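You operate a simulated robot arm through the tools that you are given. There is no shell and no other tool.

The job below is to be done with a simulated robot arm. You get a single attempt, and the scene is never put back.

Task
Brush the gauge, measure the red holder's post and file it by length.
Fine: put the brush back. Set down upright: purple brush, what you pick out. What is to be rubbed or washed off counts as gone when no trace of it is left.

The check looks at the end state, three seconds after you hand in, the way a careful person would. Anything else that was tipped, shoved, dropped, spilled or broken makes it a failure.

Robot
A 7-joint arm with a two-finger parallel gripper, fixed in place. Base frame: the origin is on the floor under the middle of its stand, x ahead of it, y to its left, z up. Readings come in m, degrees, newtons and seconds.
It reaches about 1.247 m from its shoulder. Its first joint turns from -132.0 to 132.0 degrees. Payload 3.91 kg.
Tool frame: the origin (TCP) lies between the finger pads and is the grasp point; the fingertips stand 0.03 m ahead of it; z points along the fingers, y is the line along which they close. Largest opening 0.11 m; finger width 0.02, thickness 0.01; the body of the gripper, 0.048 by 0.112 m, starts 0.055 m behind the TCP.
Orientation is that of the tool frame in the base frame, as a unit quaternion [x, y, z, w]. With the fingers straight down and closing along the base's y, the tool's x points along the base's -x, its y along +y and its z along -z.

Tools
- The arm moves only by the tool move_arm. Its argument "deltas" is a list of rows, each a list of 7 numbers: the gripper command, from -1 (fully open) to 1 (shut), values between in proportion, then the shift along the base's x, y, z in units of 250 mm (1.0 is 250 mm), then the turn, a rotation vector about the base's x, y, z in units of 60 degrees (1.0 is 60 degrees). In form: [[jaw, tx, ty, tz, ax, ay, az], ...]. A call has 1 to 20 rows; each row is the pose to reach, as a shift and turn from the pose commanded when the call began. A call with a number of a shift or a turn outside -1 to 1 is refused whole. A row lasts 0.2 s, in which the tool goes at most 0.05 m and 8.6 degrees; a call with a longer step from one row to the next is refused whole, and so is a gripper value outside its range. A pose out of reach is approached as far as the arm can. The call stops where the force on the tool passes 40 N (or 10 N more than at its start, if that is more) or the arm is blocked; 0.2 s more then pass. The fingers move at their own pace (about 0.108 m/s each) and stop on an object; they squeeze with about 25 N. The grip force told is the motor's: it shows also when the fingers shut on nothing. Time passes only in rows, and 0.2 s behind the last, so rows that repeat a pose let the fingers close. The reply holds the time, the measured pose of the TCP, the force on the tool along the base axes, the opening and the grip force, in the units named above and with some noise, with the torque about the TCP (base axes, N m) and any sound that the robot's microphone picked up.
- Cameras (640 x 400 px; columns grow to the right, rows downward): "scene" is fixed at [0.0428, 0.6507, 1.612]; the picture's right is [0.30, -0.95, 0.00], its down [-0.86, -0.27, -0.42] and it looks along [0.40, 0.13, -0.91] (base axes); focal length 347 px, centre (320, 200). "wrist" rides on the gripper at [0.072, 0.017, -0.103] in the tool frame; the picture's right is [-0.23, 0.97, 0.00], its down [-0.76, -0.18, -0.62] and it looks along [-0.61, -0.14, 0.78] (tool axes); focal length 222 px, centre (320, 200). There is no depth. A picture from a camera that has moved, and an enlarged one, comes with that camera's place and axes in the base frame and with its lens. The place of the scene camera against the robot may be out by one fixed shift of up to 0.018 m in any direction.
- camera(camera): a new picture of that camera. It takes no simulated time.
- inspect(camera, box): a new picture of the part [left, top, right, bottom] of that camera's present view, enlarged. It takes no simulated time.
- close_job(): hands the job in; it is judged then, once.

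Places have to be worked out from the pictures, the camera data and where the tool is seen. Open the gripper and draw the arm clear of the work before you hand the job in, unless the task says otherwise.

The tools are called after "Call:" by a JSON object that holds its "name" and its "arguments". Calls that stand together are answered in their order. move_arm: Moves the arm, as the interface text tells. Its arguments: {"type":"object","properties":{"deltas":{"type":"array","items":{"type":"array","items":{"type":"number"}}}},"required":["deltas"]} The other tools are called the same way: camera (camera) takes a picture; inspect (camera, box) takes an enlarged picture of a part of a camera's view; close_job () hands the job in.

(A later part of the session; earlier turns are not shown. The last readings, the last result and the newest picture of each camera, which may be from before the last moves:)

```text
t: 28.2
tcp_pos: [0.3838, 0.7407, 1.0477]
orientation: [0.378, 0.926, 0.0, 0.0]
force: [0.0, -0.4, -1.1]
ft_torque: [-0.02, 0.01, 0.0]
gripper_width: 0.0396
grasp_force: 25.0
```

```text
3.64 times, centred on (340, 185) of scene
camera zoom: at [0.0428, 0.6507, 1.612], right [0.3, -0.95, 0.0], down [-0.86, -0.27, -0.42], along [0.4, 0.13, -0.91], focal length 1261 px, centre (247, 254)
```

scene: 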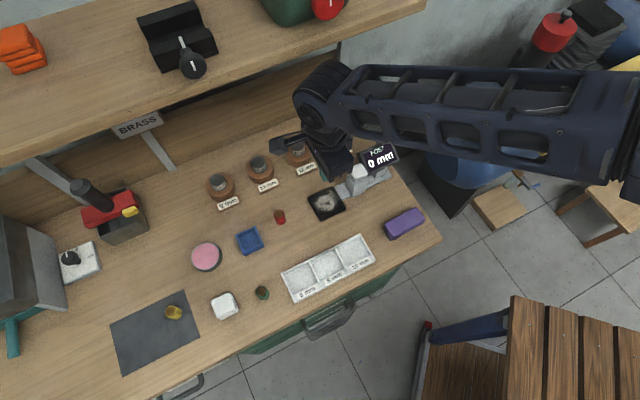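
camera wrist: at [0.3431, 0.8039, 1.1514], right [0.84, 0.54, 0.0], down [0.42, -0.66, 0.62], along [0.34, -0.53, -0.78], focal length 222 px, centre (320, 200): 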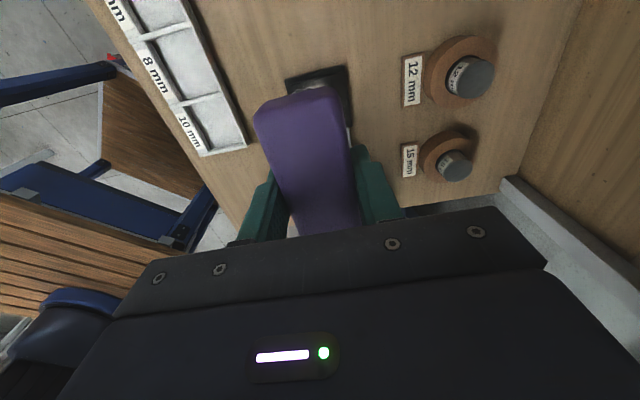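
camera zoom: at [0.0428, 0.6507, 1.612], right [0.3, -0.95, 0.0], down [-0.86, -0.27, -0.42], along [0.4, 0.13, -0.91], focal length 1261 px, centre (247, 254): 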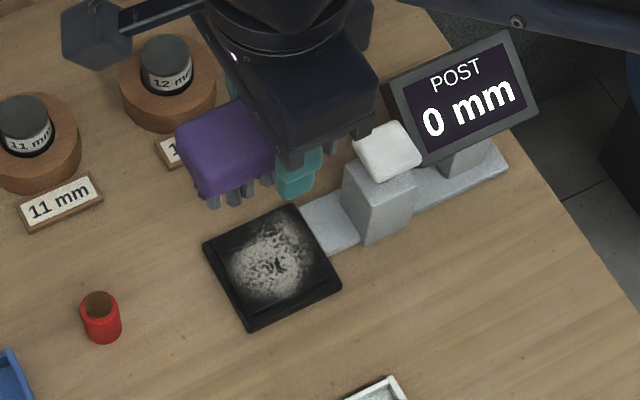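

The brush is poised over the pad with the cap and display clear. I lower it to just above the expected plate surface and watch the force.

Call:
{"name": "move_arm", "arguments": {"deltas": [[1, 0, 0, -0.1, 0, 0, 0], [1, 0, 0, -0.2, 0, 0, 0], [1, 0, 0, -0.3, 0, 0, 0], [1, 0, 0, -0.4, 0, 0, 0], [1, 0, 0, -0.46, 0, 0, 0], [1, 0, 0, -0.5, 0, 0, 0], [1, 0, 0, -0.524, 0, 0, 0], [1, 0, 0, -0.54, 0, 0, 0], [1, 0, 0, -0.54, 0, 0, 0]]}}

Call:
{"name": "inspect", "arguments": {"camera": "scene", "box": [260, 130, 420, 240]}}

```text
t: 30.2
tcp_pos: [0.3824, 0.7413, 0.9127]
orientation: [0.378, 0.926, 0.001, 0.001]
force: [0.7, -0.5, 6.7]
ft_torque: [-0.15, 0.02, 0.05]
gripper_width: 0.0396
grasp_force: 24.6
```

```text
3.64 times, centred on (340, 185) of scene
camera zoom: at [0.0428, 0.6507, 1.612], right [0.3, -0.95, 0.0], down [-0.86, -0.27, -0.42], along [0.4, 0.13, -0.91], focal length 1261 px, centre (247, 254)
```

zoom: 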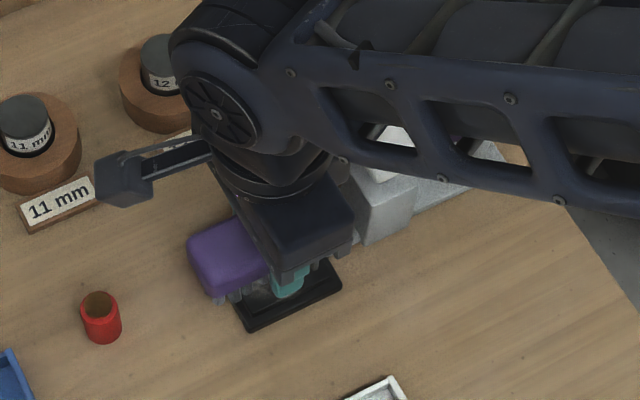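

Bristles touch the plate already with about 8 N at TCP z≈0.9127. I now sweep the brush across the pad in the width direction with light pressure.

Call:
{"name": "move_arm", "arguments": {"deltas": [[1, 0.02, 0.02, -0.004, 0, 0, 0], [1, 0.0396, 0.0396, -0.004, 0, 0, 0], [1, 0.06, 0.06, -0.004, 0, 0, 0], [1, 0.0792, 0.0792, -0.004, 0, 0, 0], [1, 0.06, 0.06, -0.004, 0, 0, 0], [1, 0.03, 0.03, -0.004, 0, 0, 0], [1, 0, 0, -0.004, 0, 0, 0], [1, -0.03, -0.03, -0.004, 0, 0, 0], [1, -0.06, -0.06, -0.004, 0, 0, 0], [1, -0.0792, -0.0792, -0.004, 0, 0, 0], [1, -0.06, -0.06, -0.004, 0, 0, 0], [1, -0.03, -0.03, -0.004, 0, 0, 0], [1, 0, 0, -0.004, 0, 0, 0], [1, 0, 0, -0.004, 0, 0, 0]]}}

Call:
{"name": "camera", "arguments": {"camera": "wrist"}}

```text
t: 33.2
tcp_pos: [0.3824, 0.7407, 0.9108]
orientation: [0.376, 0.927, 0.0, -0.001]
force: [-1.7, -1.7, 6.7]
ft_torque: [-0.01, 0.05, 0.01]
gripper_width: 0.0397
grasp_force: 25.1
```

```text
taken
camera wrist: at [0.3428, 0.804, 1.0152], right [0.84, 0.54, 0.0], down [0.42, -0.66, 0.62], along [0.34, -0.53, -0.78], focal length 222 px, centre (320, 200)
```

wrist: 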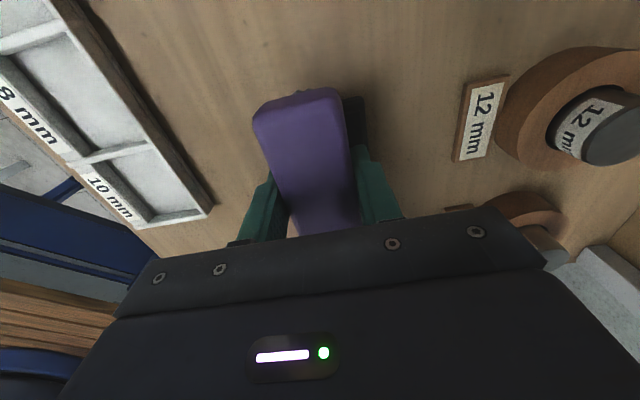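

Sweep went smoothly with about 7 N. I add another pass with slight shifts along the brush's length to cover the edges too.

Call:
{"name": "move_arm", "arguments": {"deltas": [[1, 0.02, -0.02, 0, 0, 0, 0], [1, 0.05, 0.01, 0, 0, 0, 0], [1, 0.08, 0.04, 0, 0, 0, 0], [1, 0.1, 0.06, 0, 0, 0, 0], [1, 0.07, 0.03, 0, 0, 0, 0], [1, 0.04, 0, 0, 0, 0, 0], [1, 0.01, -0.03, 0, 0, 0, 0], [1, -0.02, -0.06, 0, 0, 0, 0], [1, -0.05, -0.09, 0, 0, 0, 0], [1, -0.065, -0.105, 0, 0, 0, 0], [1, -0.102, -0.068, 0, 0, 0, 0], [1, -0.072, -0.038, 0, 0, 0, 0], [1, -0.042, -0.008, 0, 0, 0, 0], [1, -0.012, 0.022, 0, 0, 0, 0], [1, 0.018, 0.052, 0, 0, 0, 0], [1, 0.048, 0.082, 0, 0, 0, 0], [1, 0.068, 0.102, 0, 0, 0, 0], [1, 0.03, 0.06, 0, 0, 0, 0], [1, 0, 0.02, 0, 0, 0, 0], [1, 0, 0, 0, 0, 0, 0]]}}

```text
t: 37.4
tcp_pos: [0.3837, 0.7412, 0.9104]
orientation: [0.378, 0.926, -0.001, 0.001]
force: [0.1, 0.2, 1.9]
ft_torque: [0.02, -0.05, 0.0]
gripper_width: 0.0398
grasp_force: 24.9
```

Force has eased to about 3 N. I lift back up to see whether the pad is clean.

Call:
{"name": "move_arm", "arguments": {"deltas": [[1, 0, 0, 0.04, 0, 0, 0], [1, 0, 0, 0.1, 0, 0, 0], [1, 0, 0, 0.18, 0, 0, 0], [1, 0, 0, 0.26, 0, 0, 0], [1, 0, 0, 0.34, 0, 0, 0], [1, 0, 0, 0.42, 0, 0, 0], [1, 0, 0, 0.5, 0, 0, 0], [1, 0, 0, 0.548, 0, 0, 0], [1, 0, 0, 0.548, 0, 0, 0]]}}

Call:
{"name": "inspect", "arguments": {"camera": "scene", "box": [290, 170, 370, 230]}}

Call:
{"name": "camera", "arguments": {"camera": "wrist"}}

```text
t: 39.4
tcp_pos: [0.3826, 0.7409, 1.0477]
orientation: [0.379, 0.925, 0.0, 0.0]
force: [-0.2, -0.1, -0.9]
ft_torque: [0.04, 0.0, -0.02]
gripper_width: 0.0395
grasp_force: 24.2
```

```text
6.67 times, centred on (330, 200) of scene
camera zoom: at [0.0428, 0.6507, 1.612], right [0.3, -0.95, 0.0], down [-0.86, -0.27, -0.42], along [0.4, 0.13, -0.91], focal length 2312 px, centre (253, 200)
```

zoom: 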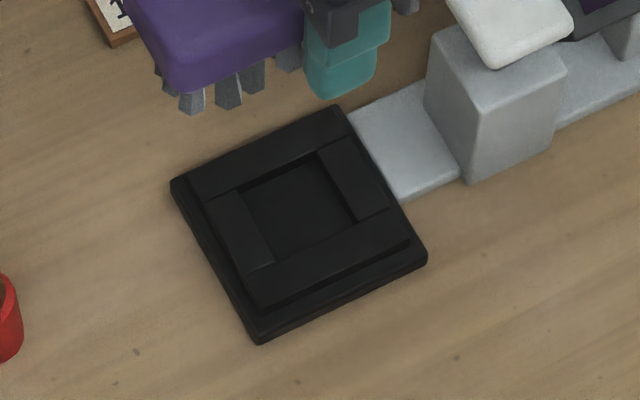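

```text
taken
camera wrist: at [0.3431, 0.8039, 1.1519], right [0.84, 0.54, 0.0], down [0.42, -0.66, 0.62], along [0.33, -0.53, -0.78], focal length 222 px, centre (320, 200)
```

wrist: 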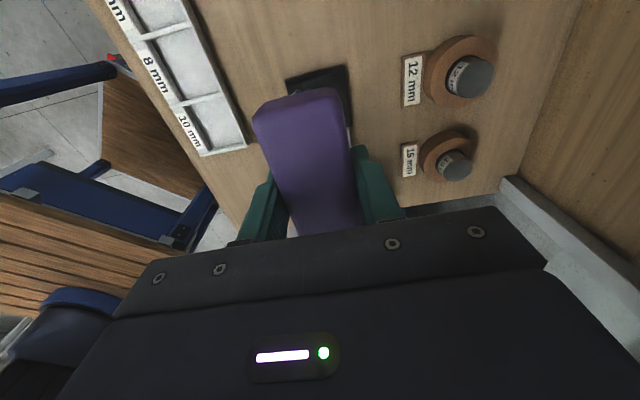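

The pad is clean: black plate with a raised frame and a square recess in the middle. I bring the brush back to its original spot at (0.381, 0.5505).

Call:
{"name": "move_arm", "arguments": {"deltas": [[1, 0, -0.05, 0, 0, 0, 0], [1, -0.002, -0.15, 0, 0, 0, 0], [1, -0.004, -0.25, 0, 0, 0, 0], [1, -0.006, -0.35, 0, 0, 0, 0], [1, -0.008, -0.45, 0, 0, 0, 0], [1, -0.01, -0.55, 0, 0, 0, 0], [1, -0.01, -0.65, 0, 0, 0, 0], [1, -0.01, -0.73, 0, 0, 0, 0], [1, -0.01, -0.762, 0, 0, 0, 0], [1, -0.01, -0.762, -0.1, 0, 0, 0], [1, -0.01, -0.762, -0.22, 0, 0, 0], [1, -0.01, -0.762, -0.34, 0, 0, 0], [1, -0.01, -0.762, -0.44, 0, 0, 0], [1, -0.01, -0.762, -0.52, 0, 0, 0], [1, -0.01, -0.762, -0.56, 0, 0, 0], [1, -0.01, -0.762, -0.58, 0, 0, 0], [1, -0.01, -0.762, -0.58, 0, 0, 0]]}}

Call:
{"name": "camera", "arguments": {"camera": "wrist"}}

```text
t: 43.0
tcp_pos: [0.3809, 0.5503, 0.9018]
orientation: [0.379, 0.926, -0.001, 0.0]
force: [-0.7, 0.8, -0.7]
ft_torque: [-0.01, 0.0, 0.0]
gripper_width: 0.0394
grasp_force: 24.7
```

```text
taken
camera wrist: at [0.3408, 0.6132, 1.007], right [0.84, 0.54, 0.0], down [0.42, -0.66, 0.62], along [0.33, -0.53, -0.78], focal length 222 px, centre (320, 200)
```

wrist: 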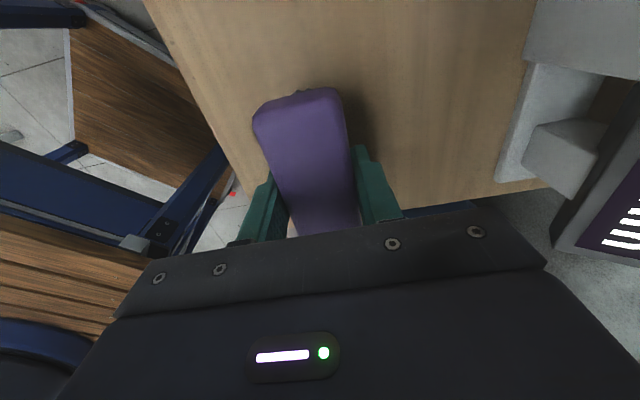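

Over the original spot, no contact yet. I lower in small steps to touch down.

Call:
{"name": "move_arm", "arguments": {"deltas": [[1, 0, 0, -0.006, 0, 0, 0], [1, 0, 0, -0.012, 0, 0, 0], [1, 0, 0, -0.018, 0, 0, 0], [1, 0, 0, -0.024, 0, 0, 0], [1, 0, 0, -0.024, 0, 0, 0]]}}

```text
t: 44.2
tcp_pos: [0.3801, 0.5508, 0.897]
orientation: [0.378, 0.926, 0.0, -0.001]
force: [-0.6, -0.5, -0.8]
ft_torque: [-0.01, 0.0, -0.02]
gripper_width: 0.0394
grasp_force: 25.2
```

Call:
{"name": "move_arm", "arguments": {"deltas": [[1, 0, 0, -0.004, 0, 0, 0], [1, 0, 0, -0.008, 0, 0, 0], [1, 0, 0, -0.012, 0, 0, 0], [1, 0, 0, -0.012, 0, 0, 0]]}}

```text
t: 45.2
tcp_pos: [0.3807, 0.5498, 0.894]
orientation: [0.378, 0.926, 0.001, 0.0]
force: [0.6, -0.5, -1.0]
ft_torque: [-0.01, 0.01, -0.02]
gripper_width: 0.0395
grasp_force: 24.6
```

Still no contact (only the brush's ~1 N weight), so the brush got pushed up a little in the jaws. The fingertips are 4 mm over the bench; I go down in 0.7 mm steps, watching force.

Call:
{"name": "move_arm", "arguments": {"deltas": [[1, 0, 0, -0.003, 0, 0, 0], [1, 0, 0, -0.006, 0, 0, 0], [1, 0, 0, -0.008, 0, 0, 0], [1, 0, 0, -0.008, 0, 0, 0]]}}

Call:
{"name": "inspect", "arguments": {"camera": "scene", "box": [370, 195, 450, 250]}}

```text
t: 46.2
tcp_pos: [0.3805, 0.5516, 0.8923]
orientation: [0.378, 0.926, 0.001, 0.0]
force: [-0.3, -2.4, 18.7]
ft_torque: [-0.06, 0.05, -0.03]
gripper_width: 0.0395
grasp_force: 24.6
```

```text
7.27 times, centred on (410, 222) of scene
camera zoom: at [0.0428, 0.6507, 1.612], right [0.3, -0.95, 0.0], down [-0.86, -0.27, -0.42], along [0.4, 0.13, -0.91], focal length 2523 px, centre (-334, 36)
```

zoom: 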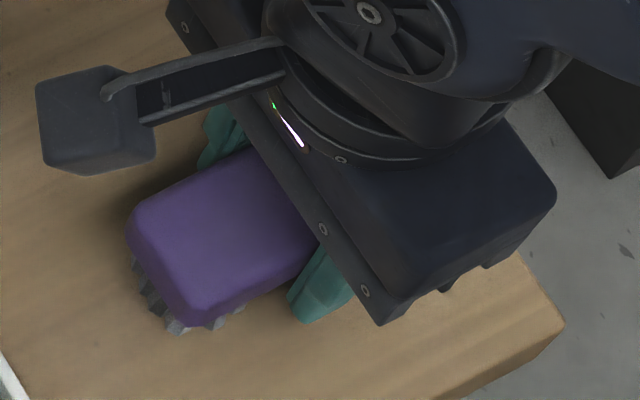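

Brush is touching down (about 19 N) at its original place. I ease off by 1 mm, open the jaws, then rise straight up.

Call:
{"name": "move_arm", "arguments": {"deltas": [[1, 0, 0, 0.004, 0, 0, 0], [0.2, 0, 0, 0.006, 0, 0, 0], [-0.2, 0, 0, 0.006, 0, 0, 0], [-0.6, 0, 0, 0.006, 0, 0, 0], [-1, 0, 0, 0.006, 0, 0, 0], [-1, 0, 0, 0.006, 0, 0, 0], [-1, 0, 0, 0.05, 0, 0, 0], [-1, 0, 0, 0.15, 0, 0, 0], [-1, 0, 0, 0.3, 0, 0, 0], [-1, 0, 0, 0.46, 0, 0, 0], [-1, 0, 0, 0.6, 0, 0, 0], [-1, 0, 0, 0.6, 0, 0, 0]]}}

Call:
{"name": "camera", "arguments": {"camera": "wrist"}}

Call:
{"name": "inspect", "arguments": {"camera": "scene", "box": [370, 195, 450, 250]}}

```text
t: 48.8
tcp_pos: [0.3816, 0.5515, 1.0424]
orientation: [0.378, 0.926, -0.001, 0.0]
force: [-0.5, 1.0, -0.4]
ft_torque: [-0.01, -0.02, -0.02]
gripper_width: 0.1101
grasp_force: 0.1
```

```text
taken
camera wrist: at [0.3407, 0.6143, 1.1455], right [0.84, 0.54, 0.0], down [0.42, -0.66, 0.62], along [0.34, -0.53, -0.78], focal length 222 px, centre (320, 200)
```

wrist: 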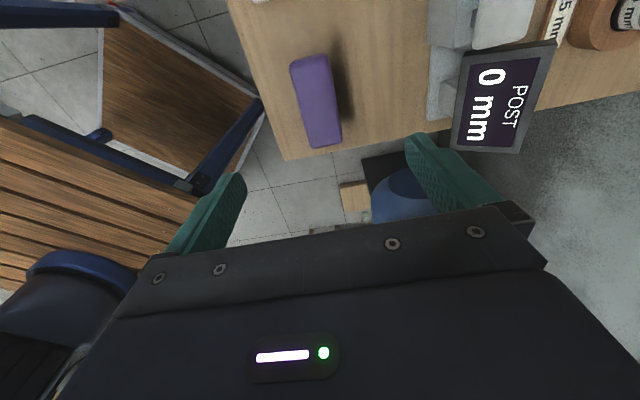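

```text
7.27 times, centred on (410, 222) of scene
camera zoom: at [0.0428, 0.6507, 1.612], right [0.3, -0.95, 0.0], down [-0.86, -0.27, -0.42], along [0.4, 0.13, -0.91], focal length 2523 px, centre (-334, 36)
```

zoom: 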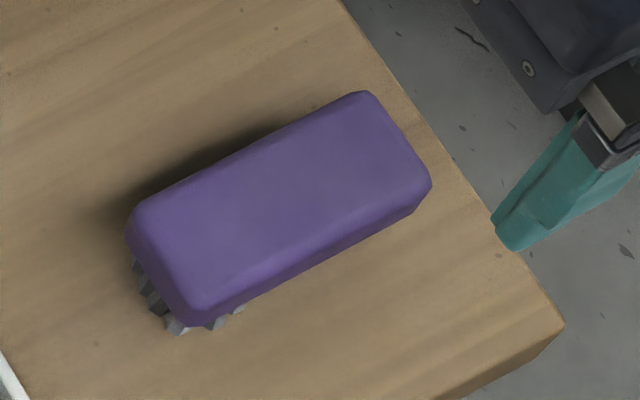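

The brush is back where it was, upright. Now I go over the gauge to check for leftover dust and see the recess geometry.

Call:
{"name": "move_arm", "arguments": {"deltas": [[-1, 0, 0.15, 0, 0, 0, 0], [-1, 0, 0.33, 0, 0, 0, 0], [-1, 0, 0.5, 0, 0, 0, 0], [-1, 0, 0.68, 0, 0, 0, 0], [-1, 0, 0.76, 0, 0, 0, 0], [-1, 0, 0.76, 0, 0, 0, 0]]}}

Call:
{"name": "camera", "arguments": {"camera": "wrist"}}

Call:
{"name": "inspect", "arguments": {"camera": "wrist", "box": [260, 50, 380, 150]}}

Call:
{"name": "inspect", "arguments": {"camera": "scene", "box": [290, 170, 370, 230]}}

```text
t: 50.2
tcp_pos: [0.3815, 0.7408, 1.0424]
orientation: [0.377, 0.926, 0.0, 0.0]
force: [0.6, -0.7, 0.3]
ft_torque: [-0.05, 0.0, 0.04]
gripper_width: 0.1099
grasp_force: 0.0
```

```text
taken
camera wrist: at [0.3405, 0.8043, 1.1459], right [0.84, 0.54, 0.0], down [0.42, -0.66, 0.62], along [0.34, -0.53, -0.78], focal length 222 px, centre (320, 200)
```

wrist: 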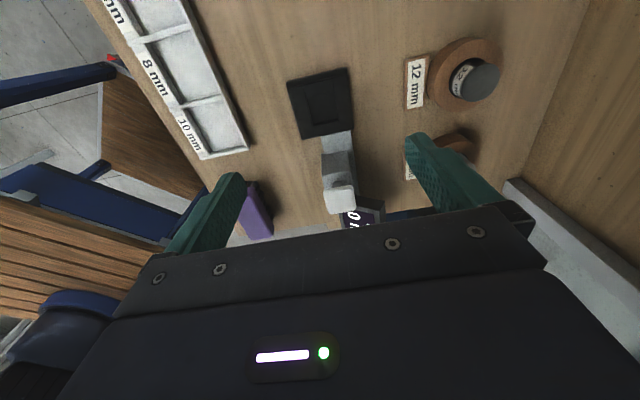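

```text
4.00 times, centred on (320, 100) of wrist
camera zoom: at [0.3405, 0.8043, 1.1459], right [0.84, 0.54, 0.0], down [0.42, -0.66, 0.62], along [0.34, -0.53, -0.78], focal length 888 px, centre (320, 600)
```

zoom: 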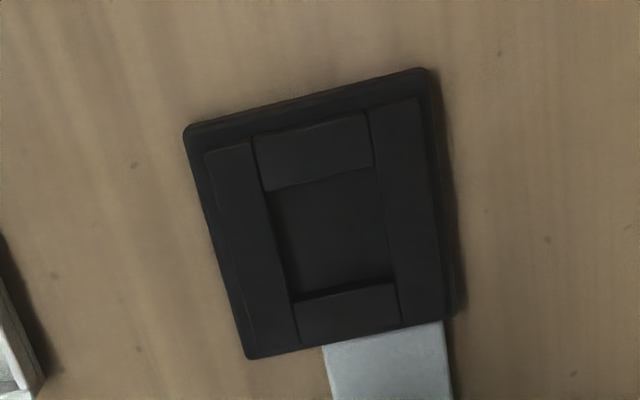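

```text
6.67 times, centred on (330, 200) of scene
camera zoom: at [0.0428, 0.6507, 1.612], right [0.3, -0.95, 0.0], down [-0.86, -0.27, -0.42], along [0.4, 0.13, -0.91], focal length 2312 px, centre (253, 200)
```

zoom: 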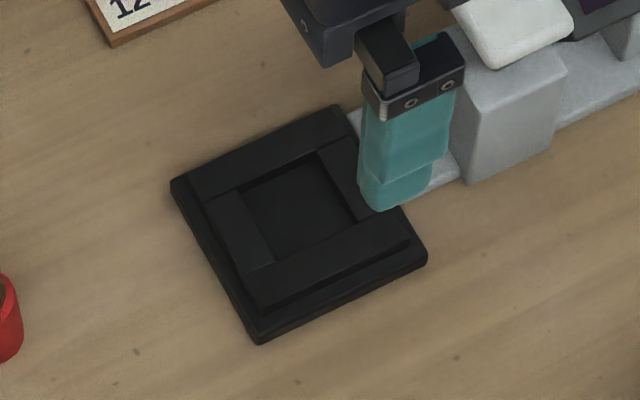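

The pad is spotless, with a roughly 32 mm square recess centred near (0.387, 0.738). Next I hover over the red holder to look at the post from close up.

Call:
{"name": "move_arm", "arguments": {"deltas": [[-1, -0.09, 0.12, 0, 0, 0, 0], [-1, -0.18, 0.24, 0, 0, 0, 0], [-1, -0.275, 0.361, 0, 0, 0, 0], [-1, -0.275, 0.361, -0.1, 0, 0, 0], [-1, -0.275, 0.361, -0.16, 0, 0, 0], [-1, -0.275, 0.361, -0.16, 0, 0, 0]]}}

Call:
{"name": "camera", "arguments": {"camera": "wrist"}}

Call:
{"name": "inspect", "arguments": {"camera": "wrist", "box": [280, 80, 360, 140]}}

Call:
{"name": "camera", "arguments": {"camera": "scene"}}

```text
t: 51.6
tcp_pos: [0.312, 0.83, 1.0015]
orientation: [0.377, 0.926, 0.001, 0.0]
force: [-0.8, -0.7, -0.2]
ft_torque: [0.03, 0.02, 0.01]
gripper_width: 0.1101
grasp_force: 0.0
```

```text
taken
camera wrist: at [0.272, 0.894, 1.1057], right [0.84, 0.54, 0.0], down [0.42, -0.66, 0.62], along [0.34, -0.53, -0.78], focal length 222 px, centre (320, 200)
```

wrist: 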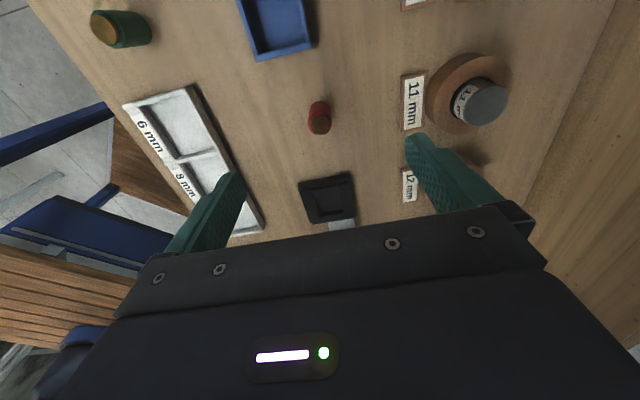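

```text
6.67 times, centred on (320, 110) of wrist
camera zoom: at [0.272, 0.894, 1.1057], right [0.84, 0.54, 0.0], down [0.42, -0.66, 0.62], along [0.34, -0.53, -0.78], focal length 1481 px, centre (320, 800)
```

zoom: 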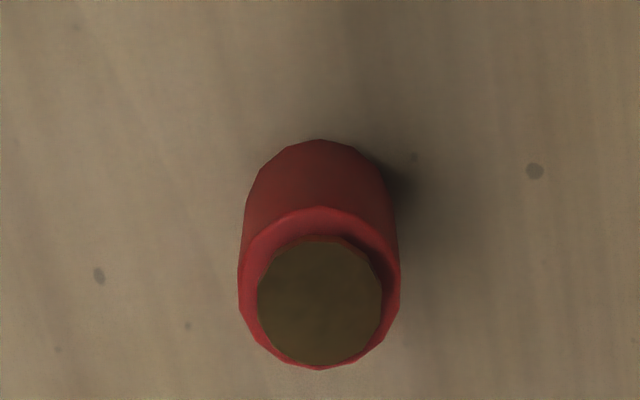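

```text
taken
```

scene: 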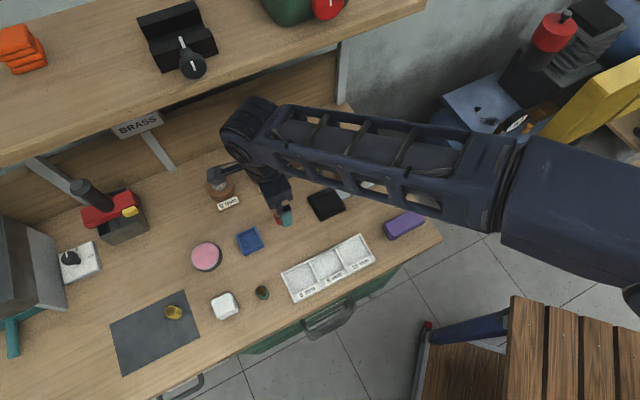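

The post top is at about (0.313, 0.830, 0.900), 17.6 mm across, rim at about z 0.895. I lower with a 50 mm opening so the fingertips end at about z 0.8955, then close slowly and check which width I get (≈18 mm post, ≈23 mm cup).

Call:
{"name": "move_arm", "arguments": {"deltas": [[0.09, 0.004, 0.002, -0.06, 0, 0, 0], [0.09, 0.004, 0.002, -0.14, 0, 0, 0], [0.09, 0.004, 0.002, -0.22, 0, 0, 0], [0.09, 0.004, 0.002, -0.27, 0, 0, 0], [0.09, 0.004, 0.002, -0.295, 0, 0, 0], [0.09, 0.004, 0.002, -0.304, 0, 0, 0], [0.09, 0.004, 0.002, -0.304, 0, 0, 0]]}}

Call:
{"name": "camera", "arguments": {"camera": "wrist"}}

Call:
{"name": "inspect", "arguments": {"camera": "wrist", "box": [240, 100, 400, 220]}}

Call:
{"name": "inspect", "arguments": {"camera": "scene", "box": [250, 190, 310, 240]}}

```text
t: 53.2
tcp_pos: [0.3134, 0.8317, 0.9253]
orientation: [0.378, 0.926, 0.001, 0.001]
force: [0.6, 0.3, 0.2]
ft_torque: [-0.01, 0.03, 0.03]
gripper_width: 0.0503
grasp_force: 0.2
```

```text
taken
camera wrist: at [0.2726, 0.8943, 1.0299], right [0.84, 0.54, 0.0], down [0.42, -0.66, 0.62], along [0.34, -0.53, -0.78], focal length 222 px, centre (320, 200)
```

wrist: 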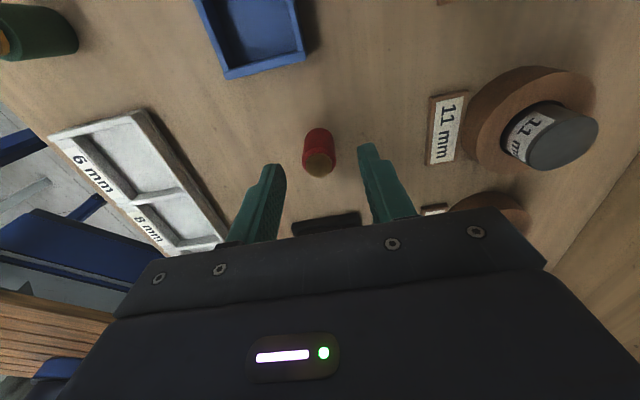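

```text
3.33 times, centred on (320, 160) of wrist
camera zoom: at [0.2726, 0.8943, 1.0299], right [0.84, 0.54, 0.0], down [0.42, -0.66, 0.62], along [0.34, -0.53, -0.78], focal length 740 px, centre (320, 333)
```

zoom: 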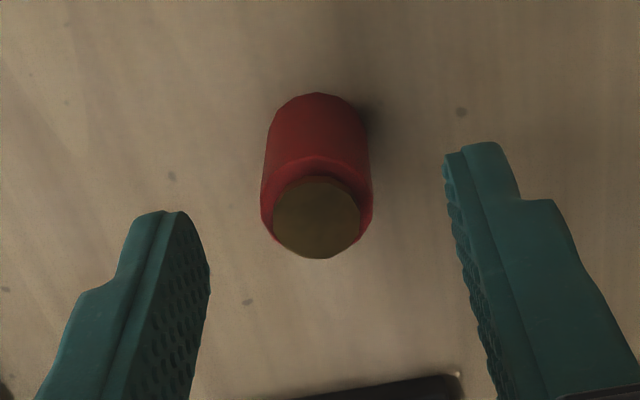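

```text
8.00 times, centred on (280, 215) of scene
camera zoom: at [0.0428, 0.6507, 1.612], right [0.3, -0.95, 0.0], down [-0.86, -0.27, -0.42], along [0.4, 0.13, -0.91], focal length 2775 px, centre (640, 80)
```

zoom: 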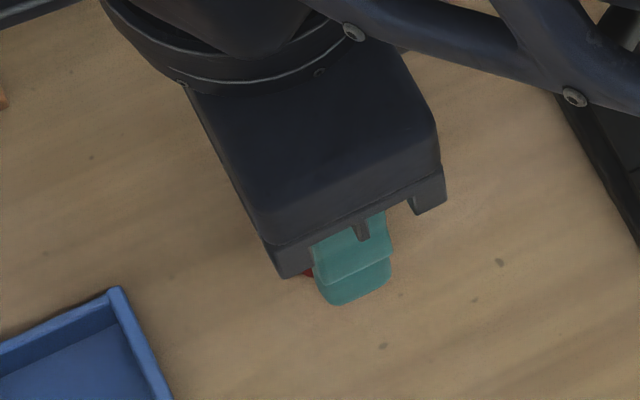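

The fingertips straddle the post well, within about 1 mm. I close and read the width.

Call:
{"name": "move_arm", "arguments": {"deltas": [[0.3, 0, 0, 0, 0, 0, 0], [0.45, 0, 0, 0, 0, 0, 0], [0.55, 0, 0, 0, 0, 0, 0], [1, 0, 0, 0, 0, 0, 0], [1, 0, 0, 0, 0, 0, 0], [1, 0, 0, 0, 0, 0, 0]]}}

Call:
{"name": "inspect", "arguments": {"camera": "wrist", "box": [240, 100, 400, 220]}}

```text
t: 54.6
tcp_pos: [0.3107, 0.8313, 0.9266]
orientation: [0.378, 0.926, 0.0, 0.001]
force: [-0.1, 0.2, -0.3]
ft_torque: [-0.01, 0.03, 0.01]
gripper_width: 0.0222
grasp_force: 25.2
```

```text
3.33 times, centred on (320, 160) of wrist
camera zoom: at [0.2726, 0.8943, 1.0299], right [0.84, 0.54, 0.0], down [0.42, -0.66, 0.62], along [0.34, -0.53, -0.78], focal length 740 px, centre (320, 333)
```

zoom: 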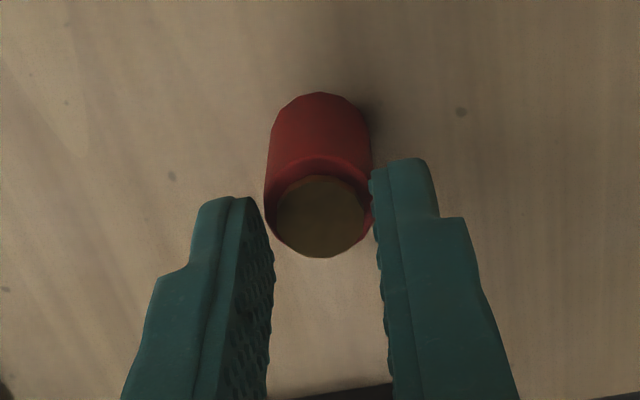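

The width of 22 mm means I have the cup's rim, not the post. I open, rise 2.5 mm, and close again.

Call:
{"name": "move_arm", "arguments": {"deltas": [[0.4, 0, 0, 0, 0, 0, 0], [0.4, 0, 0, 0, 0, 0, 0], [0.4, 0, 0, 0.01, 0, 0, 0], [0.4, 0, 0, 0.01, 0, 0, 0], [0.55, 0, 0, 0.01, 0, 0, 0], [0.6, 0, 0, 0.01, 0, 0, 0], [0.65, 0, 0, 0.01, 0, 0, 0], [0.7, 0, 0, 0.01, 0, 0, 0], [1, 0, 0, 0.01, 0, 0, 0], [1, 0, 0, 0.01, 0, 0, 0], [1, 0, 0, 0.01, 0, 0, 0]]}}

Call:
{"name": "inspect", "arguments": {"camera": "wrist", "box": [260, 110, 380, 200]}}

```text
t: 57.0
tcp_pos: [0.3111, 0.8319, 0.9285]
orientation: [0.378, 0.926, 0.0, 0.0]
force: [-0.9, 0.1, -0.2]
ft_torque: [-0.01, 0.03, -0.01]
gripper_width: 0.0223
grasp_force: 25.2
```

```text
4.44 times, centred on (320, 155) of wrist
camera zoom: at [0.2725, 0.8943, 1.0324], right [0.84, 0.54, 0.0], down [0.42, -0.66, 0.62], along [0.34, -0.53, -0.78], focal length 987 px, centre (320, 400)
```

zoom: 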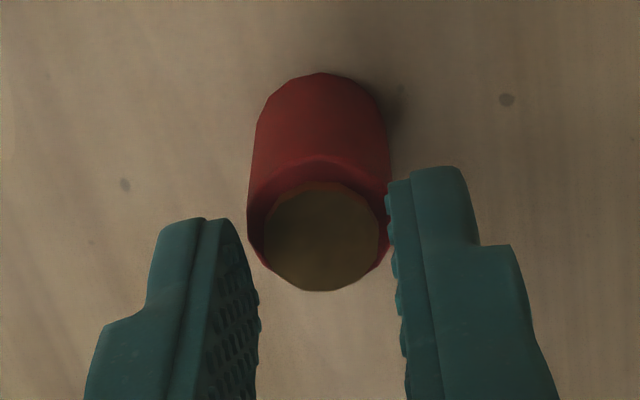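

Still the cup at 22 mm, so the rim is higher than I estimated. I open, rise another 2 mm and retry.

Call:
{"name": "move_arm", "arguments": {"deltas": [[0.4, 0, 0, 0, 0, 0, 0], [0.4, 0, 0, 0, 0, 0, 0], [0.4, 0, 0, 0.008, 0, 0, 0], [0.4, 0, 0, 0.008, 0, 0, 0], [0.55, 0, 0, 0.008, 0, 0, 0], [0.6, 0, 0, 0.008, 0, 0, 0], [0.65, 0, 0, 0.008, 0, 0, 0], [0.7, 0, 0, 0.008, 0, 0, 0], [1, 0, 0, 0.008, 0, 0, 0], [1, 0, 0, 0.008, 0, 0, 0], [1, 0, 0, 0.008, 0, 0, 0]]}}

Call:
{"name": "inspect", "arguments": {"camera": "wrist", "box": [260, 110, 380, 200]}}

```text
t: 59.4
tcp_pos: [0.3121, 0.8317, 0.9299]
orientation: [0.378, 0.926, 0.001, 0.0]
force: [0.7, -0.1, -0.1]
ft_torque: [-0.03, -0.05, -0.02]
gripper_width: 0.0002
grasp_force: 25.8
```

```text
4.44 times, centred on (320, 155) of wrist
camera zoom: at [0.2724, 0.8942, 1.0342], right [0.84, 0.54, 0.0], down [0.42, -0.66, 0.62], along [0.34, -0.53, -0.78], focal length 987 px, centre (320, 400)
```

zoom: 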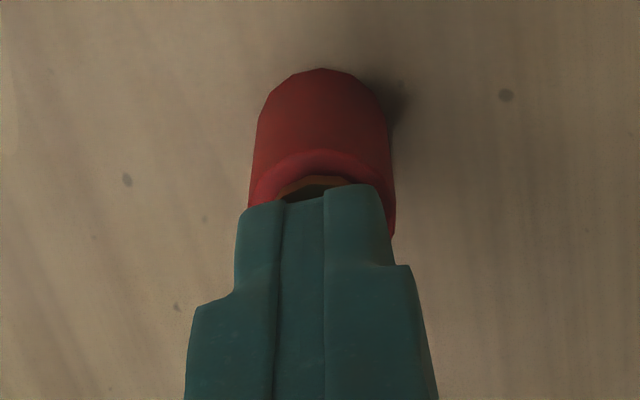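

At fingertip z≈0.900 the jaws shut over everything, while at 0.8985 they still met the 22 mm cup, so the post hardly rises above the rim. I rise and move aside to look at the holder from other angles.

Call:
{"name": "move_arm", "arguments": {"deltas": [[1, 0, 0, 0.1, 0, 0, 0], [0, 0, 0, 0.25, 0, 0, 0], [-1, -0.1, 0.15, 0.3, 0, 0, 0], [-1, -0.22, 0.3, 0.3, 0, 0, 0], [-1, -0.22, 0.3, 0.3, 0, 0, 0]]}}

Call:
{"name": "camera", "arguments": {"camera": "wrist"}}

Call:
{"name": "inspect", "arguments": {"camera": "scene", "box": [264, 206, 294, 226]}}

Call:
{"name": "inspect", "arguments": {"camera": "scene", "box": [247, 283, 277, 303]}}

Call:
{"name": "inspect", "arguments": {"camera": "scene", "box": [158, 302, 188, 322]}}

```text
t: 60.6
tcp_pos: [0.2578, 0.9059, 1.0041]
orientation: [0.378, 0.926, 0.0, 0.001]
force: [0.8, 0.4, 0.4]
ft_torque: [-0.02, 0.02, -0.06]
gripper_width: 0.11
grasp_force: 0.0
```

```text
taken
camera wrist: at [0.2182, 0.9683, 1.1086], right [0.84, 0.54, 0.0], down [0.42, -0.66, 0.62], along [0.34, -0.53, -0.78], focal length 222 px, centre (320, 200)
```

wrist: 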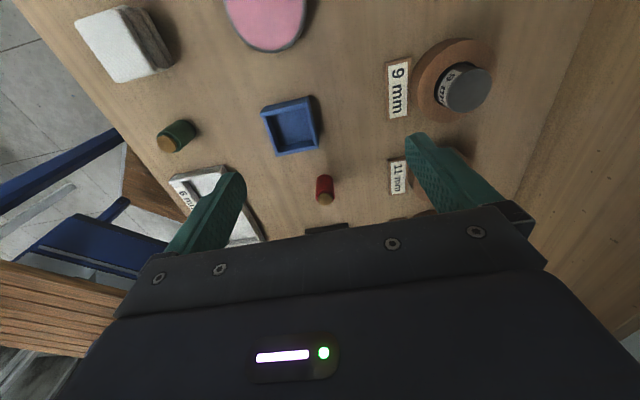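

```text
16.00 times, centred on (279, 216) of scene
camera zoom: at [0.0428, 0.6507, 1.612], right [0.3, -0.95, 0.0], down [-0.86, -0.27, -0.42], along [0.4, 0.13, -0.91], focal length 5550 px, centre (976, -56)
```

zoom: 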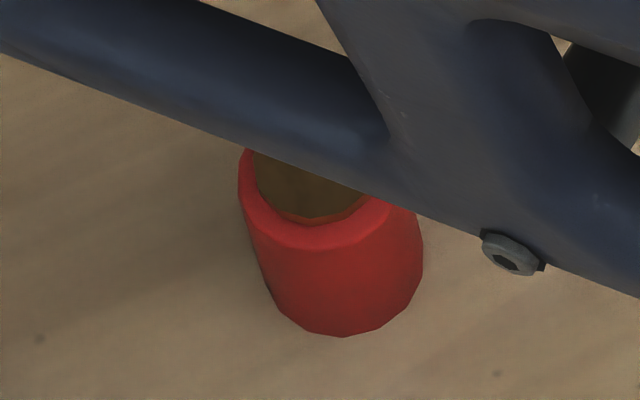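

```text
16.00 times, centred on (262, 293) of scene
camera zoom: at [0.0428, 0.6507, 1.612], right [0.3, -0.95, 0.0], down [-0.86, -0.27, -0.42], along [0.4, 0.13, -0.91], focal length 5550 px, centre (1248, -1288)
```

zoom: 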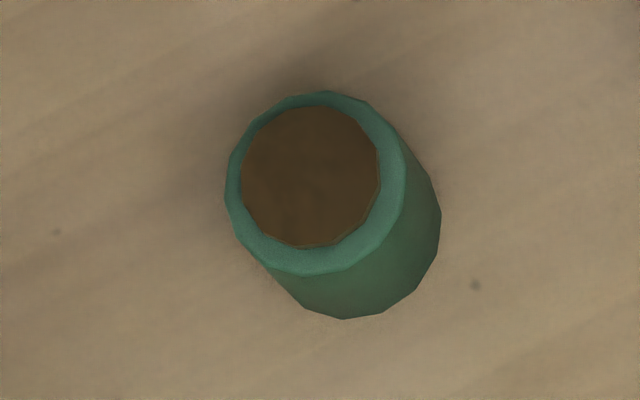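

```text
16.00 times, centred on (173, 312) of scene
camera zoom: at [0.0428, 0.6507, 1.612], right [0.3, -0.95, 0.0], down [-0.86, -0.27, -0.42], along [0.4, 0.13, -0.91], focal length 5550 px, centre (2672, -1592)
```

zoom: 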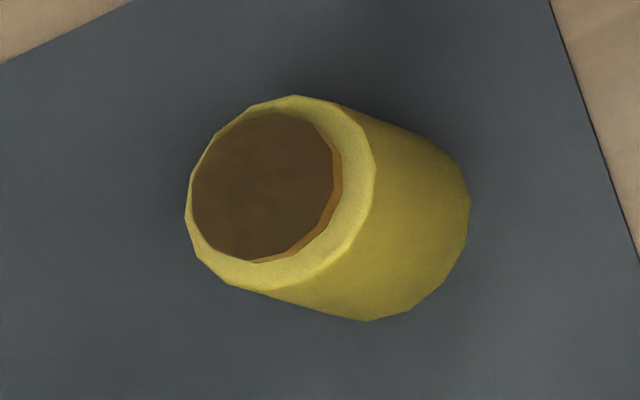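

Close-ups show the brass post rises only about 2 mm over the rim: it cannot be grasped by itself, and the 32 mm recess of the gauge fits the whole 22 mm holder. So I will take the red holder with its post as one piece, gripping the cup well below its rim.

Call:
{"name": "move_arm", "arguments": {"deltas": [[-0.3, 0.11, -0.15, 0, 0, 0, 0], [0.09, 0.222, -0.302, 0, 0, 0, 0], [0.09, 0.222, -0.302, 0, 0, 0, 0], [0.09, 0.222, -0.302, -0.12, 0, 0, 0], [0.09, 0.222, -0.302, -0.24, 0, 0, 0], [0.09, 0.222, -0.302, -0.33, 0, 0, 0], [0.09, 0.222, -0.302, -0.38, 0, 0, 0], [0.09, 0.222, -0.302, -0.4, 0, 0, 0], [0.09, 0.222, -0.302, -0.4, 0, 0, 0]]}}

Call:
{"name": "inspect", "arguments": {"camera": "wrist", "box": [240, 100, 400, 220]}}

```text
t: 62.6
tcp_pos: [0.3137, 0.8308, 0.9053]
orientation: [0.379, 0.926, 0.0, 0.0]
force: [-0.2, 0.2, 0.0]
ft_torque: [0.0, 0.01, -0.02]
gripper_width: 0.0497
grasp_force: 0.0
```

```text
3.33 times, centred on (320, 160) of wrist
camera zoom: at [0.2738, 0.8935, 1.0093], right [0.84, 0.54, 0.0], down [0.42, -0.66, 0.62], along [0.33, -0.53, -0.78], focal length 740 px, centre (320, 333)
```

zoom: 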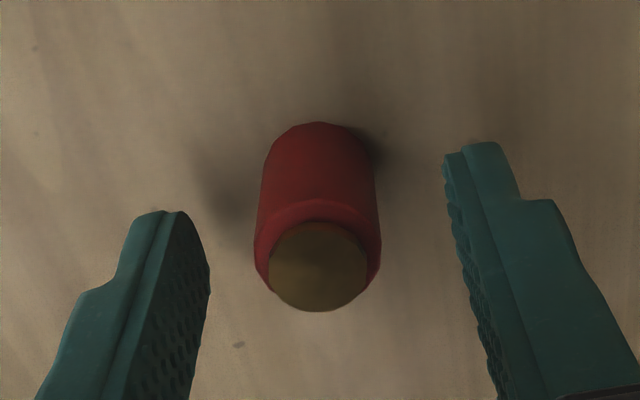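

The jaws straddle the cup evenly. I close on it.

Call:
{"name": "move_arm", "arguments": {"deltas": [[0.3, 0, 0, 0, 0, 0, 0], [0.45, 0, 0, 0, 0, 0, 0], [0.55, 0, 0, 0, 0, 0, 0], [1, 0, 0, 0, 0, 0, 0], [1, 0, 0, 0, 0, 0, 0], [1, 0, 0, 0, 0, 0, 0]]}}

Call:
{"name": "inspect", "arguments": {"camera": "wrist", "box": [240, 100, 400, 220]}}

```text
t: 64.0
tcp_pos: [0.3141, 0.8326, 0.9042]
orientation: [0.378, 0.926, 0.0, 0.0]
force: [1.0, 0.6, 0.5]
ft_torque: [-0.01, -0.01, 0.02]
gripper_width: 0.0222
grasp_force: 25.4
```

```text
3.33 times, centred on (320, 160) of wrist
camera zoom: at [0.2738, 0.8935, 1.0096], right [0.84, 0.54, 0.0], down [0.42, -0.66, 0.62], along [0.34, -0.53, -0.78], focal length 740 px, centre (320, 333)
```

zoom: 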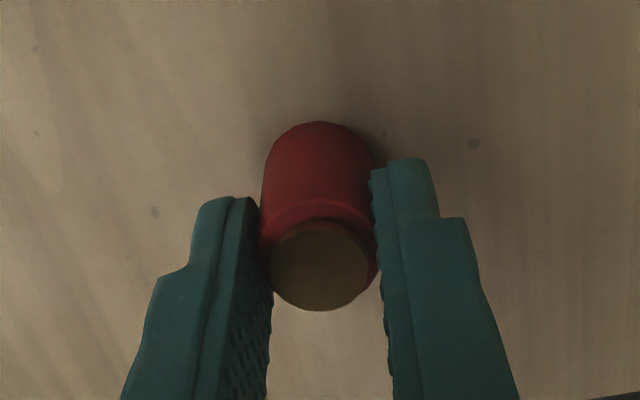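

Cup gripped at 22.2 mm. I lift slowly and check it comes along.

Call:
{"name": "move_arm", "arguments": {"deltas": [[1, 0, 0, 0.008, 0, 0, 0], [1, 0, 0, 0.016, 0, 0, 0], [1, 0, 0, 0.03, 0, 0, 0], [1, 0, 0, 0.05, 0, 0, 0], [1, 0, 0, 0.08, 0, 0, 0], [1, 0, 0, 0.12, 0, 0, 0], [1, 0, 0, 0.16, 0, 0, 0], [1, 0, 0, 0.2, 0, 0, 0], [1, 0, 0, 0.2, 0, 0, 0]]}}

Call:
{"name": "camera", "arguments": {"camera": "wrist"}}

Call:
{"name": "inspect", "arguments": {"camera": "wrist", "box": [240, 100, 400, 220]}}

```text
t: 66.0
tcp_pos: [0.3134, 0.8305, 0.9557]
orientation: [0.378, 0.926, 0.0, 0.0]
force: [0.6, -0.2, 0.6]
ft_torque: [0.0, -0.01, -0.01]
gripper_width: 0.0225
grasp_force: 25.4
```

```text
taken
camera wrist: at [0.2733, 0.8936, 1.0596], right [0.84, 0.54, 0.0], down [0.42, -0.66, 0.62], along [0.34, -0.53, -0.78], focal length 222 px, centre (320, 200)
```

wrist: 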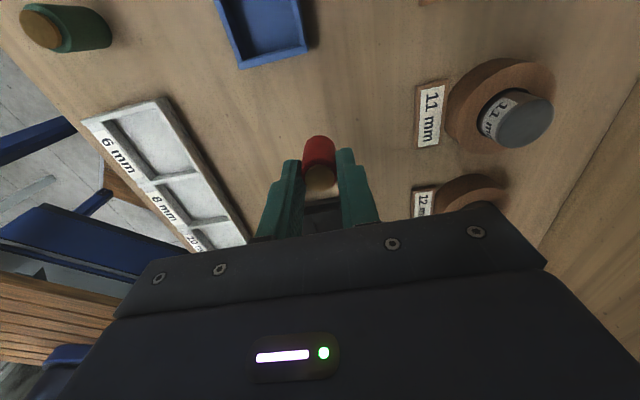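

```text
3.33 times, centred on (320, 160) of wrist
camera zoom: at [0.2733, 0.8936, 1.0596], right [0.84, 0.54, 0.0], down [0.42, -0.66, 0.62], along [0.34, -0.53, -0.78], focal length 740 px, centre (320, 333)
```

zoom: 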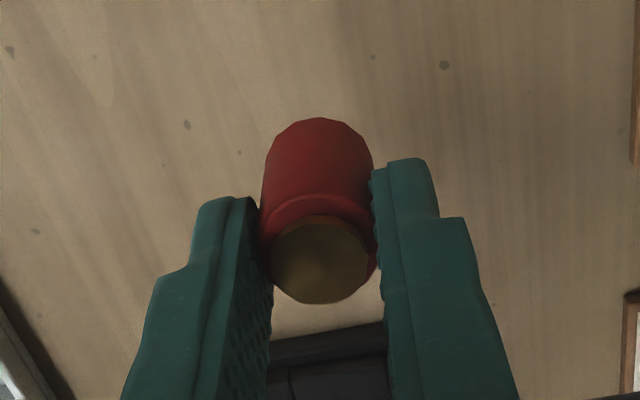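

The holder with its post comes along. I carry it at about z 0.985 over to the gauge recess at (0.388, 0.738) and stop with its foot still above the frame.

Call:
{"name": "move_arm", "arguments": {"deltas": [[1, 0, 0, 0.06, 0, 0, 0], [1, 0.04, -0.05, 0.12, 0, 0, 0], [1, 0.1, -0.126, 0.12, 0, 0, 0], [1, 0.16, -0.202, 0.12, 0, 0, 0], [1, 0.22, -0.278, 0.12, 0, 0, 0], [1, 0.27, -0.34, 0.12, 0, 0, 0], [1, 0.296, -0.373, 0.12, 0, 0, 0], [1, 0.296, -0.373, 0.12, 0, 0, 0], [1, 0.296, -0.373, 0.04, 0, 0, 0], [1, 0.296, -0.373, -0.04, 0, 0, 0], [1, 0.296, -0.373, -0.08, 0, 0, 0], [1, 0.296, -0.373, -0.08, 0, 0, 0]]}}

Call:
{"name": "camera", "arguments": {"camera": "wrist"}}

Call:
{"name": "inspect", "arguments": {"camera": "wrist", "box": [240, 90, 400, 210]}}

Call:
{"name": "inspect", "arguments": {"camera": "scene", "box": [290, 150, 390, 230]}}

```text
t: 68.6
tcp_pos: [0.3876, 0.7375, 0.9345]
orientation: [0.378, 0.926, 0.0, 0.0]
force: [0.2, 0.0, -0.1]
ft_torque: [0.02, -0.02, -0.01]
gripper_width: 0.0224
grasp_force: 25.4
```

```text
taken
camera wrist: at [0.3473, 0.8006, 1.0384], right [0.84, 0.54, 0.0], down [0.42, -0.66, 0.62], along [0.34, -0.53, -0.78], focal length 222 px, centre (320, 200)
```

wrist: 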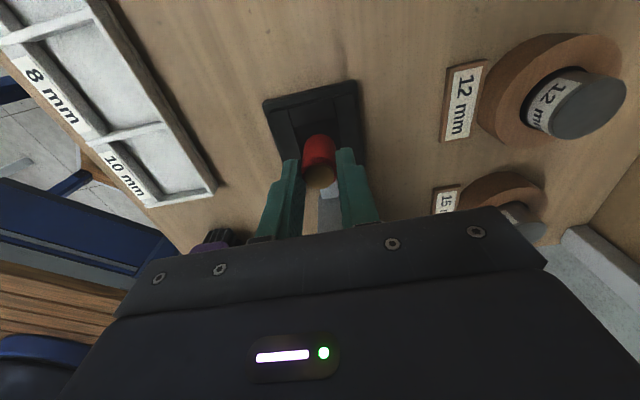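

```text
3.33 times, centred on (320, 150) of wrist
camera zoom: at [0.3473, 0.8006, 1.0384], right [0.84, 0.54, 0.0], down [0.42, -0.66, 0.62], along [0.34, -0.53, -0.78], focal length 740 px, centre (320, 367)
```

zoom: 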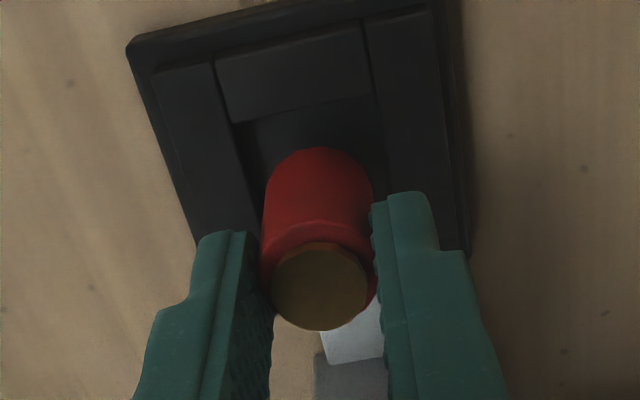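

```text
5.00 times, centred on (340, 190) of scene
camera zoom: at [0.0428, 0.6507, 1.612], right [0.3, -0.95, 0.0], down [-0.86, -0.27, -0.42], along [0.4, 0.13, -0.91], focal length 1734 px, centre (220, 250)
```

zoom: 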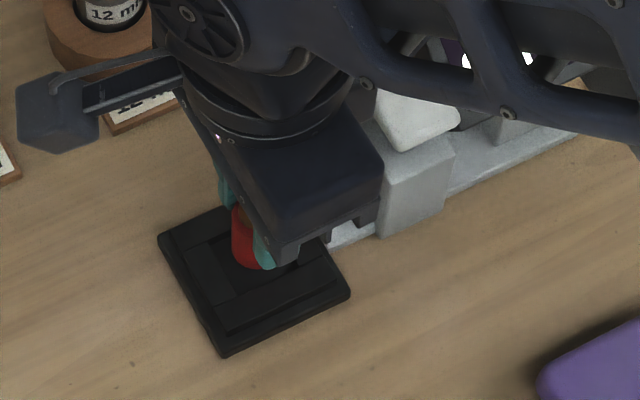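

The holder is lined up over the recess. I lower it in small steps, watching for touch-down.

Call:
{"name": "move_arm", "arguments": {"deltas": [[1, 0, 0, -0.01, 0, 0, 0], [1, 0, 0, -0.02, 0, 0, 0], [1, 0, 0, -0.03, 0, 0, 0], [1, 0, 0, -0.04, 0, 0, 0], [1, 0, 0, -0.05, 0, 0, 0], [1, 0, 0, -0.06, 0, 0, 0], [1, 0, 0, -0.066, 0, 0, 0], [1, 0, 0, -0.066, 0, 0, 0]]}}

Call:
{"name": "inspect", "arguments": {"camera": "wrist", "box": [240, 90, 400, 210]}}

```text
t: 70.4
tcp_pos: [0.388, 0.739, 0.9193]
orientation: [0.377, 0.926, 0.001, 0.001]
force: [-0.9, 0.2, 11.5]
ft_torque: [-0.04, 0.08, 0.02]
gripper_width: 0.0222
grasp_force: 25.2
```

```text
3.33 times, centred on (320, 150) of wrist
camera zoom: at [0.3471, 0.8008, 1.0236], right [0.84, 0.54, 0.0], down [0.42, -0.66, 0.62], along [0.34, -0.52, -0.78], focal length 740 px, centre (320, 367)
```

zoom: 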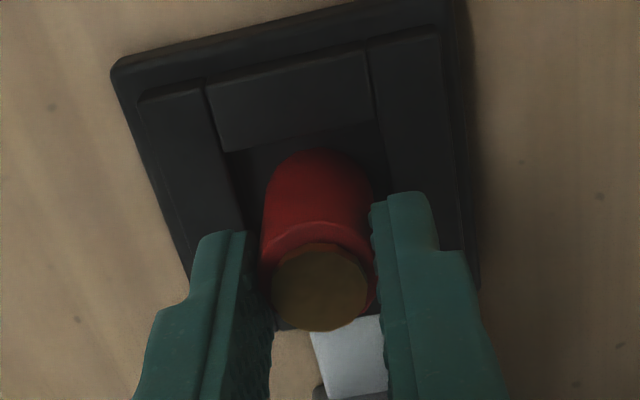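

The holder has touched down in the recess at about 11 N. I ease off slightly, open, and rise to read the display.

Call:
{"name": "move_arm", "arguments": {"deltas": [[1, 0, 0, 0.003, 0, 0, 0], [0.5, 0, 0, 0.004, 0, 0, 0], [0.4, 0, 0, 0.004, 0, 0, 0], [0.2, 0, 0, 0.004, 0, 0, 0], [0.0, 0, 0, 0.004, 0, 0, 0], [0.0, 0, 0, 0.004, 0, 0, 0], [0.0, 0, 0, 0.05, 0, 0, 0], [0.0, 0, 0, 0.15, 0, 0, 0], [-0.2, 0, 0, 0.28, 0, 0, 0], [-0.5, 0, 0, 0.4, 0, 0, 0], [-0.5, 0, 0, 0.4, 0, 0, 0]]}}

Call:
{"name": "camera", "arguments": {"camera": "wrist"}}

Call:
{"name": "inspect", "arguments": {"camera": "scene", "box": [290, 130, 410, 230]}}

```text
t: 72.8
tcp_pos: [0.3878, 0.7375, 1.0202]
orientation: [0.378, 0.926, 0.0, 0.0]
force: [-0.8, -0.4, -0.6]
ft_torque: [0.0, 0.02, 0.03]
gripper_width: 0.0822
grasp_force: 0.0
```

```text
taken
camera wrist: at [0.3477, 0.8007, 1.1234], right [0.84, 0.54, 0.0], down [0.42, -0.66, 0.62], along [0.33, -0.53, -0.78], focal length 222 px, centre (320, 200)
```

wrist: 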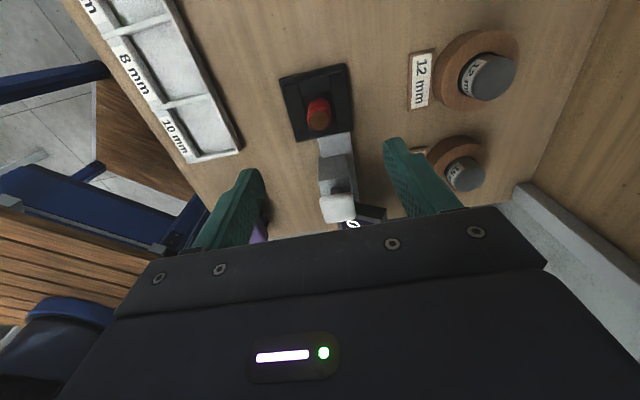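

```text
4.00 times, centred on (350, 180) of scene
camera zoom: at [0.0428, 0.6507, 1.612], right [0.3, -0.95, 0.0], down [-0.86, -0.27, -0.42], along [0.4, 0.13, -0.91], focal length 1387 px, centre (200, 280)
```

zoom: 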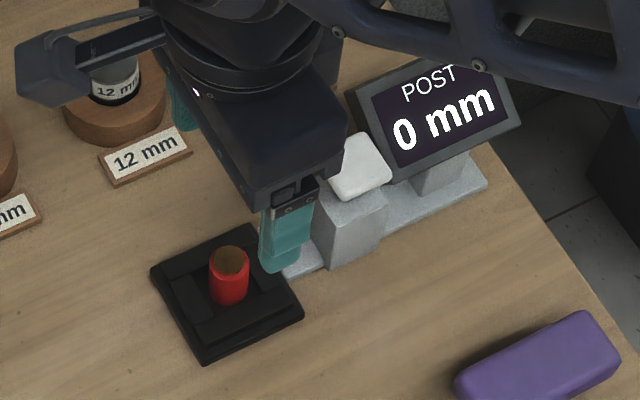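

The display still reads 0 mm. The white cap on the block in front of the display may be a push-button; I move aside and look at it closely.

Call:
{"name": "move_arm", "arguments": {"deltas": [[-0.5, -0.1, 0.1, 0.08, 0, 0, 0], [-0.5, -0.2, 0.2, 0.12, 0, 0, 0], [-0.5, -0.32, 0.3, 0.12, 0, 0, 0], [-0.5, -0.44, 0.4, 0.12, 0, 0, 0], [-0.5, -0.44, 0.4, 0.12, 0, 0, 0]]}}

Call:
{"name": "camera", "arguments": {"camera": "wrist"}}

Call:
{"name": "inspect", "arguments": {"camera": "scene", "box": [290, 130, 410, 230]}}

Call:
{"name": "inspect", "arguments": {"camera": "scene", "box": [330, 150, 380, 190]}}

```text
t: 74.0
tcp_pos: [0.2766, 0.8382, 1.0494]
orientation: [0.377, 0.926, -0.001, 0.001]
force: [0.8, -0.2, 0.0]
ft_torque: [0.03, 0.01, 0.04]
gripper_width: 0.0826
grasp_force: 0.1
```

```text
taken
camera wrist: at [0.237, 0.9005, 1.1526], right [0.84, 0.54, 0.0], down [0.42, -0.66, 0.62], along [0.34, -0.53, -0.78], focal length 222 px, centre (320, 200)
```

wrist: 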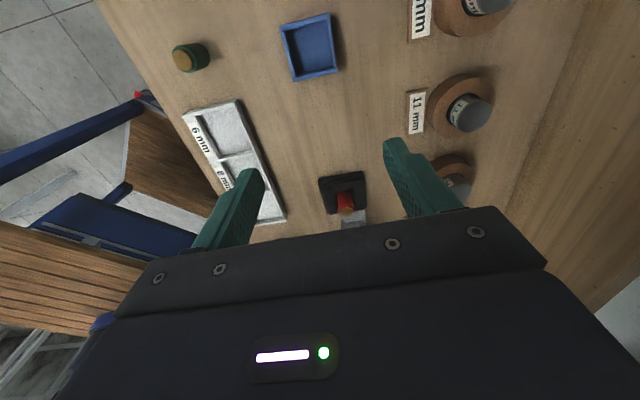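

```text
4.00 times, centred on (350, 180) of scene
camera zoom: at [0.0428, 0.6507, 1.612], right [0.3, -0.95, 0.0], down [-0.86, -0.27, -0.42], along [0.4, 0.13, -0.91], focal length 1387 px, centre (200, 280)
```

zoom: 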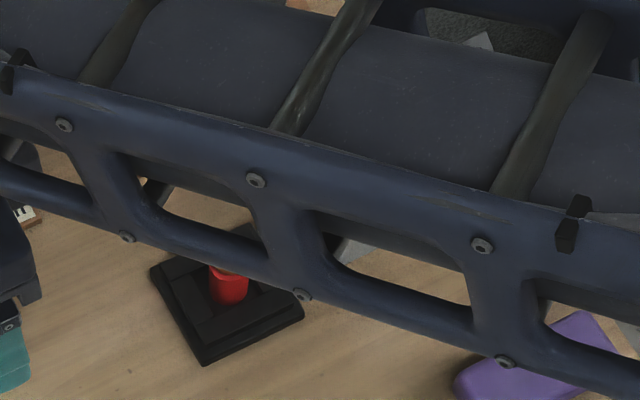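

```text
10.00 times, centred on (355, 170) of scene
camera zoom: at [0.0428, 0.6507, 1.612], right [0.3, -0.95, 0.0], down [-0.86, -0.27, -0.42], along [0.4, 0.13, -0.91], focal length 3468 px, centre (-30, 500)
```

zoom: 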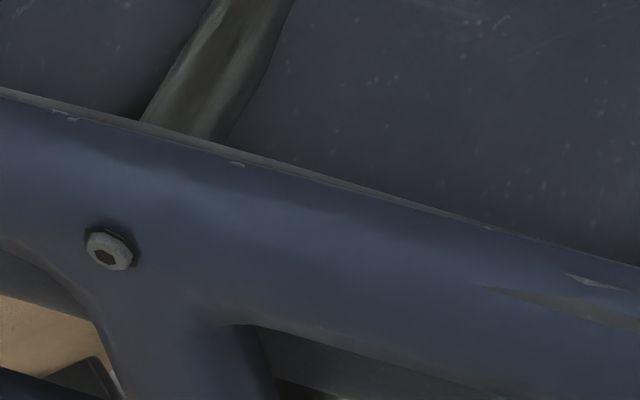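

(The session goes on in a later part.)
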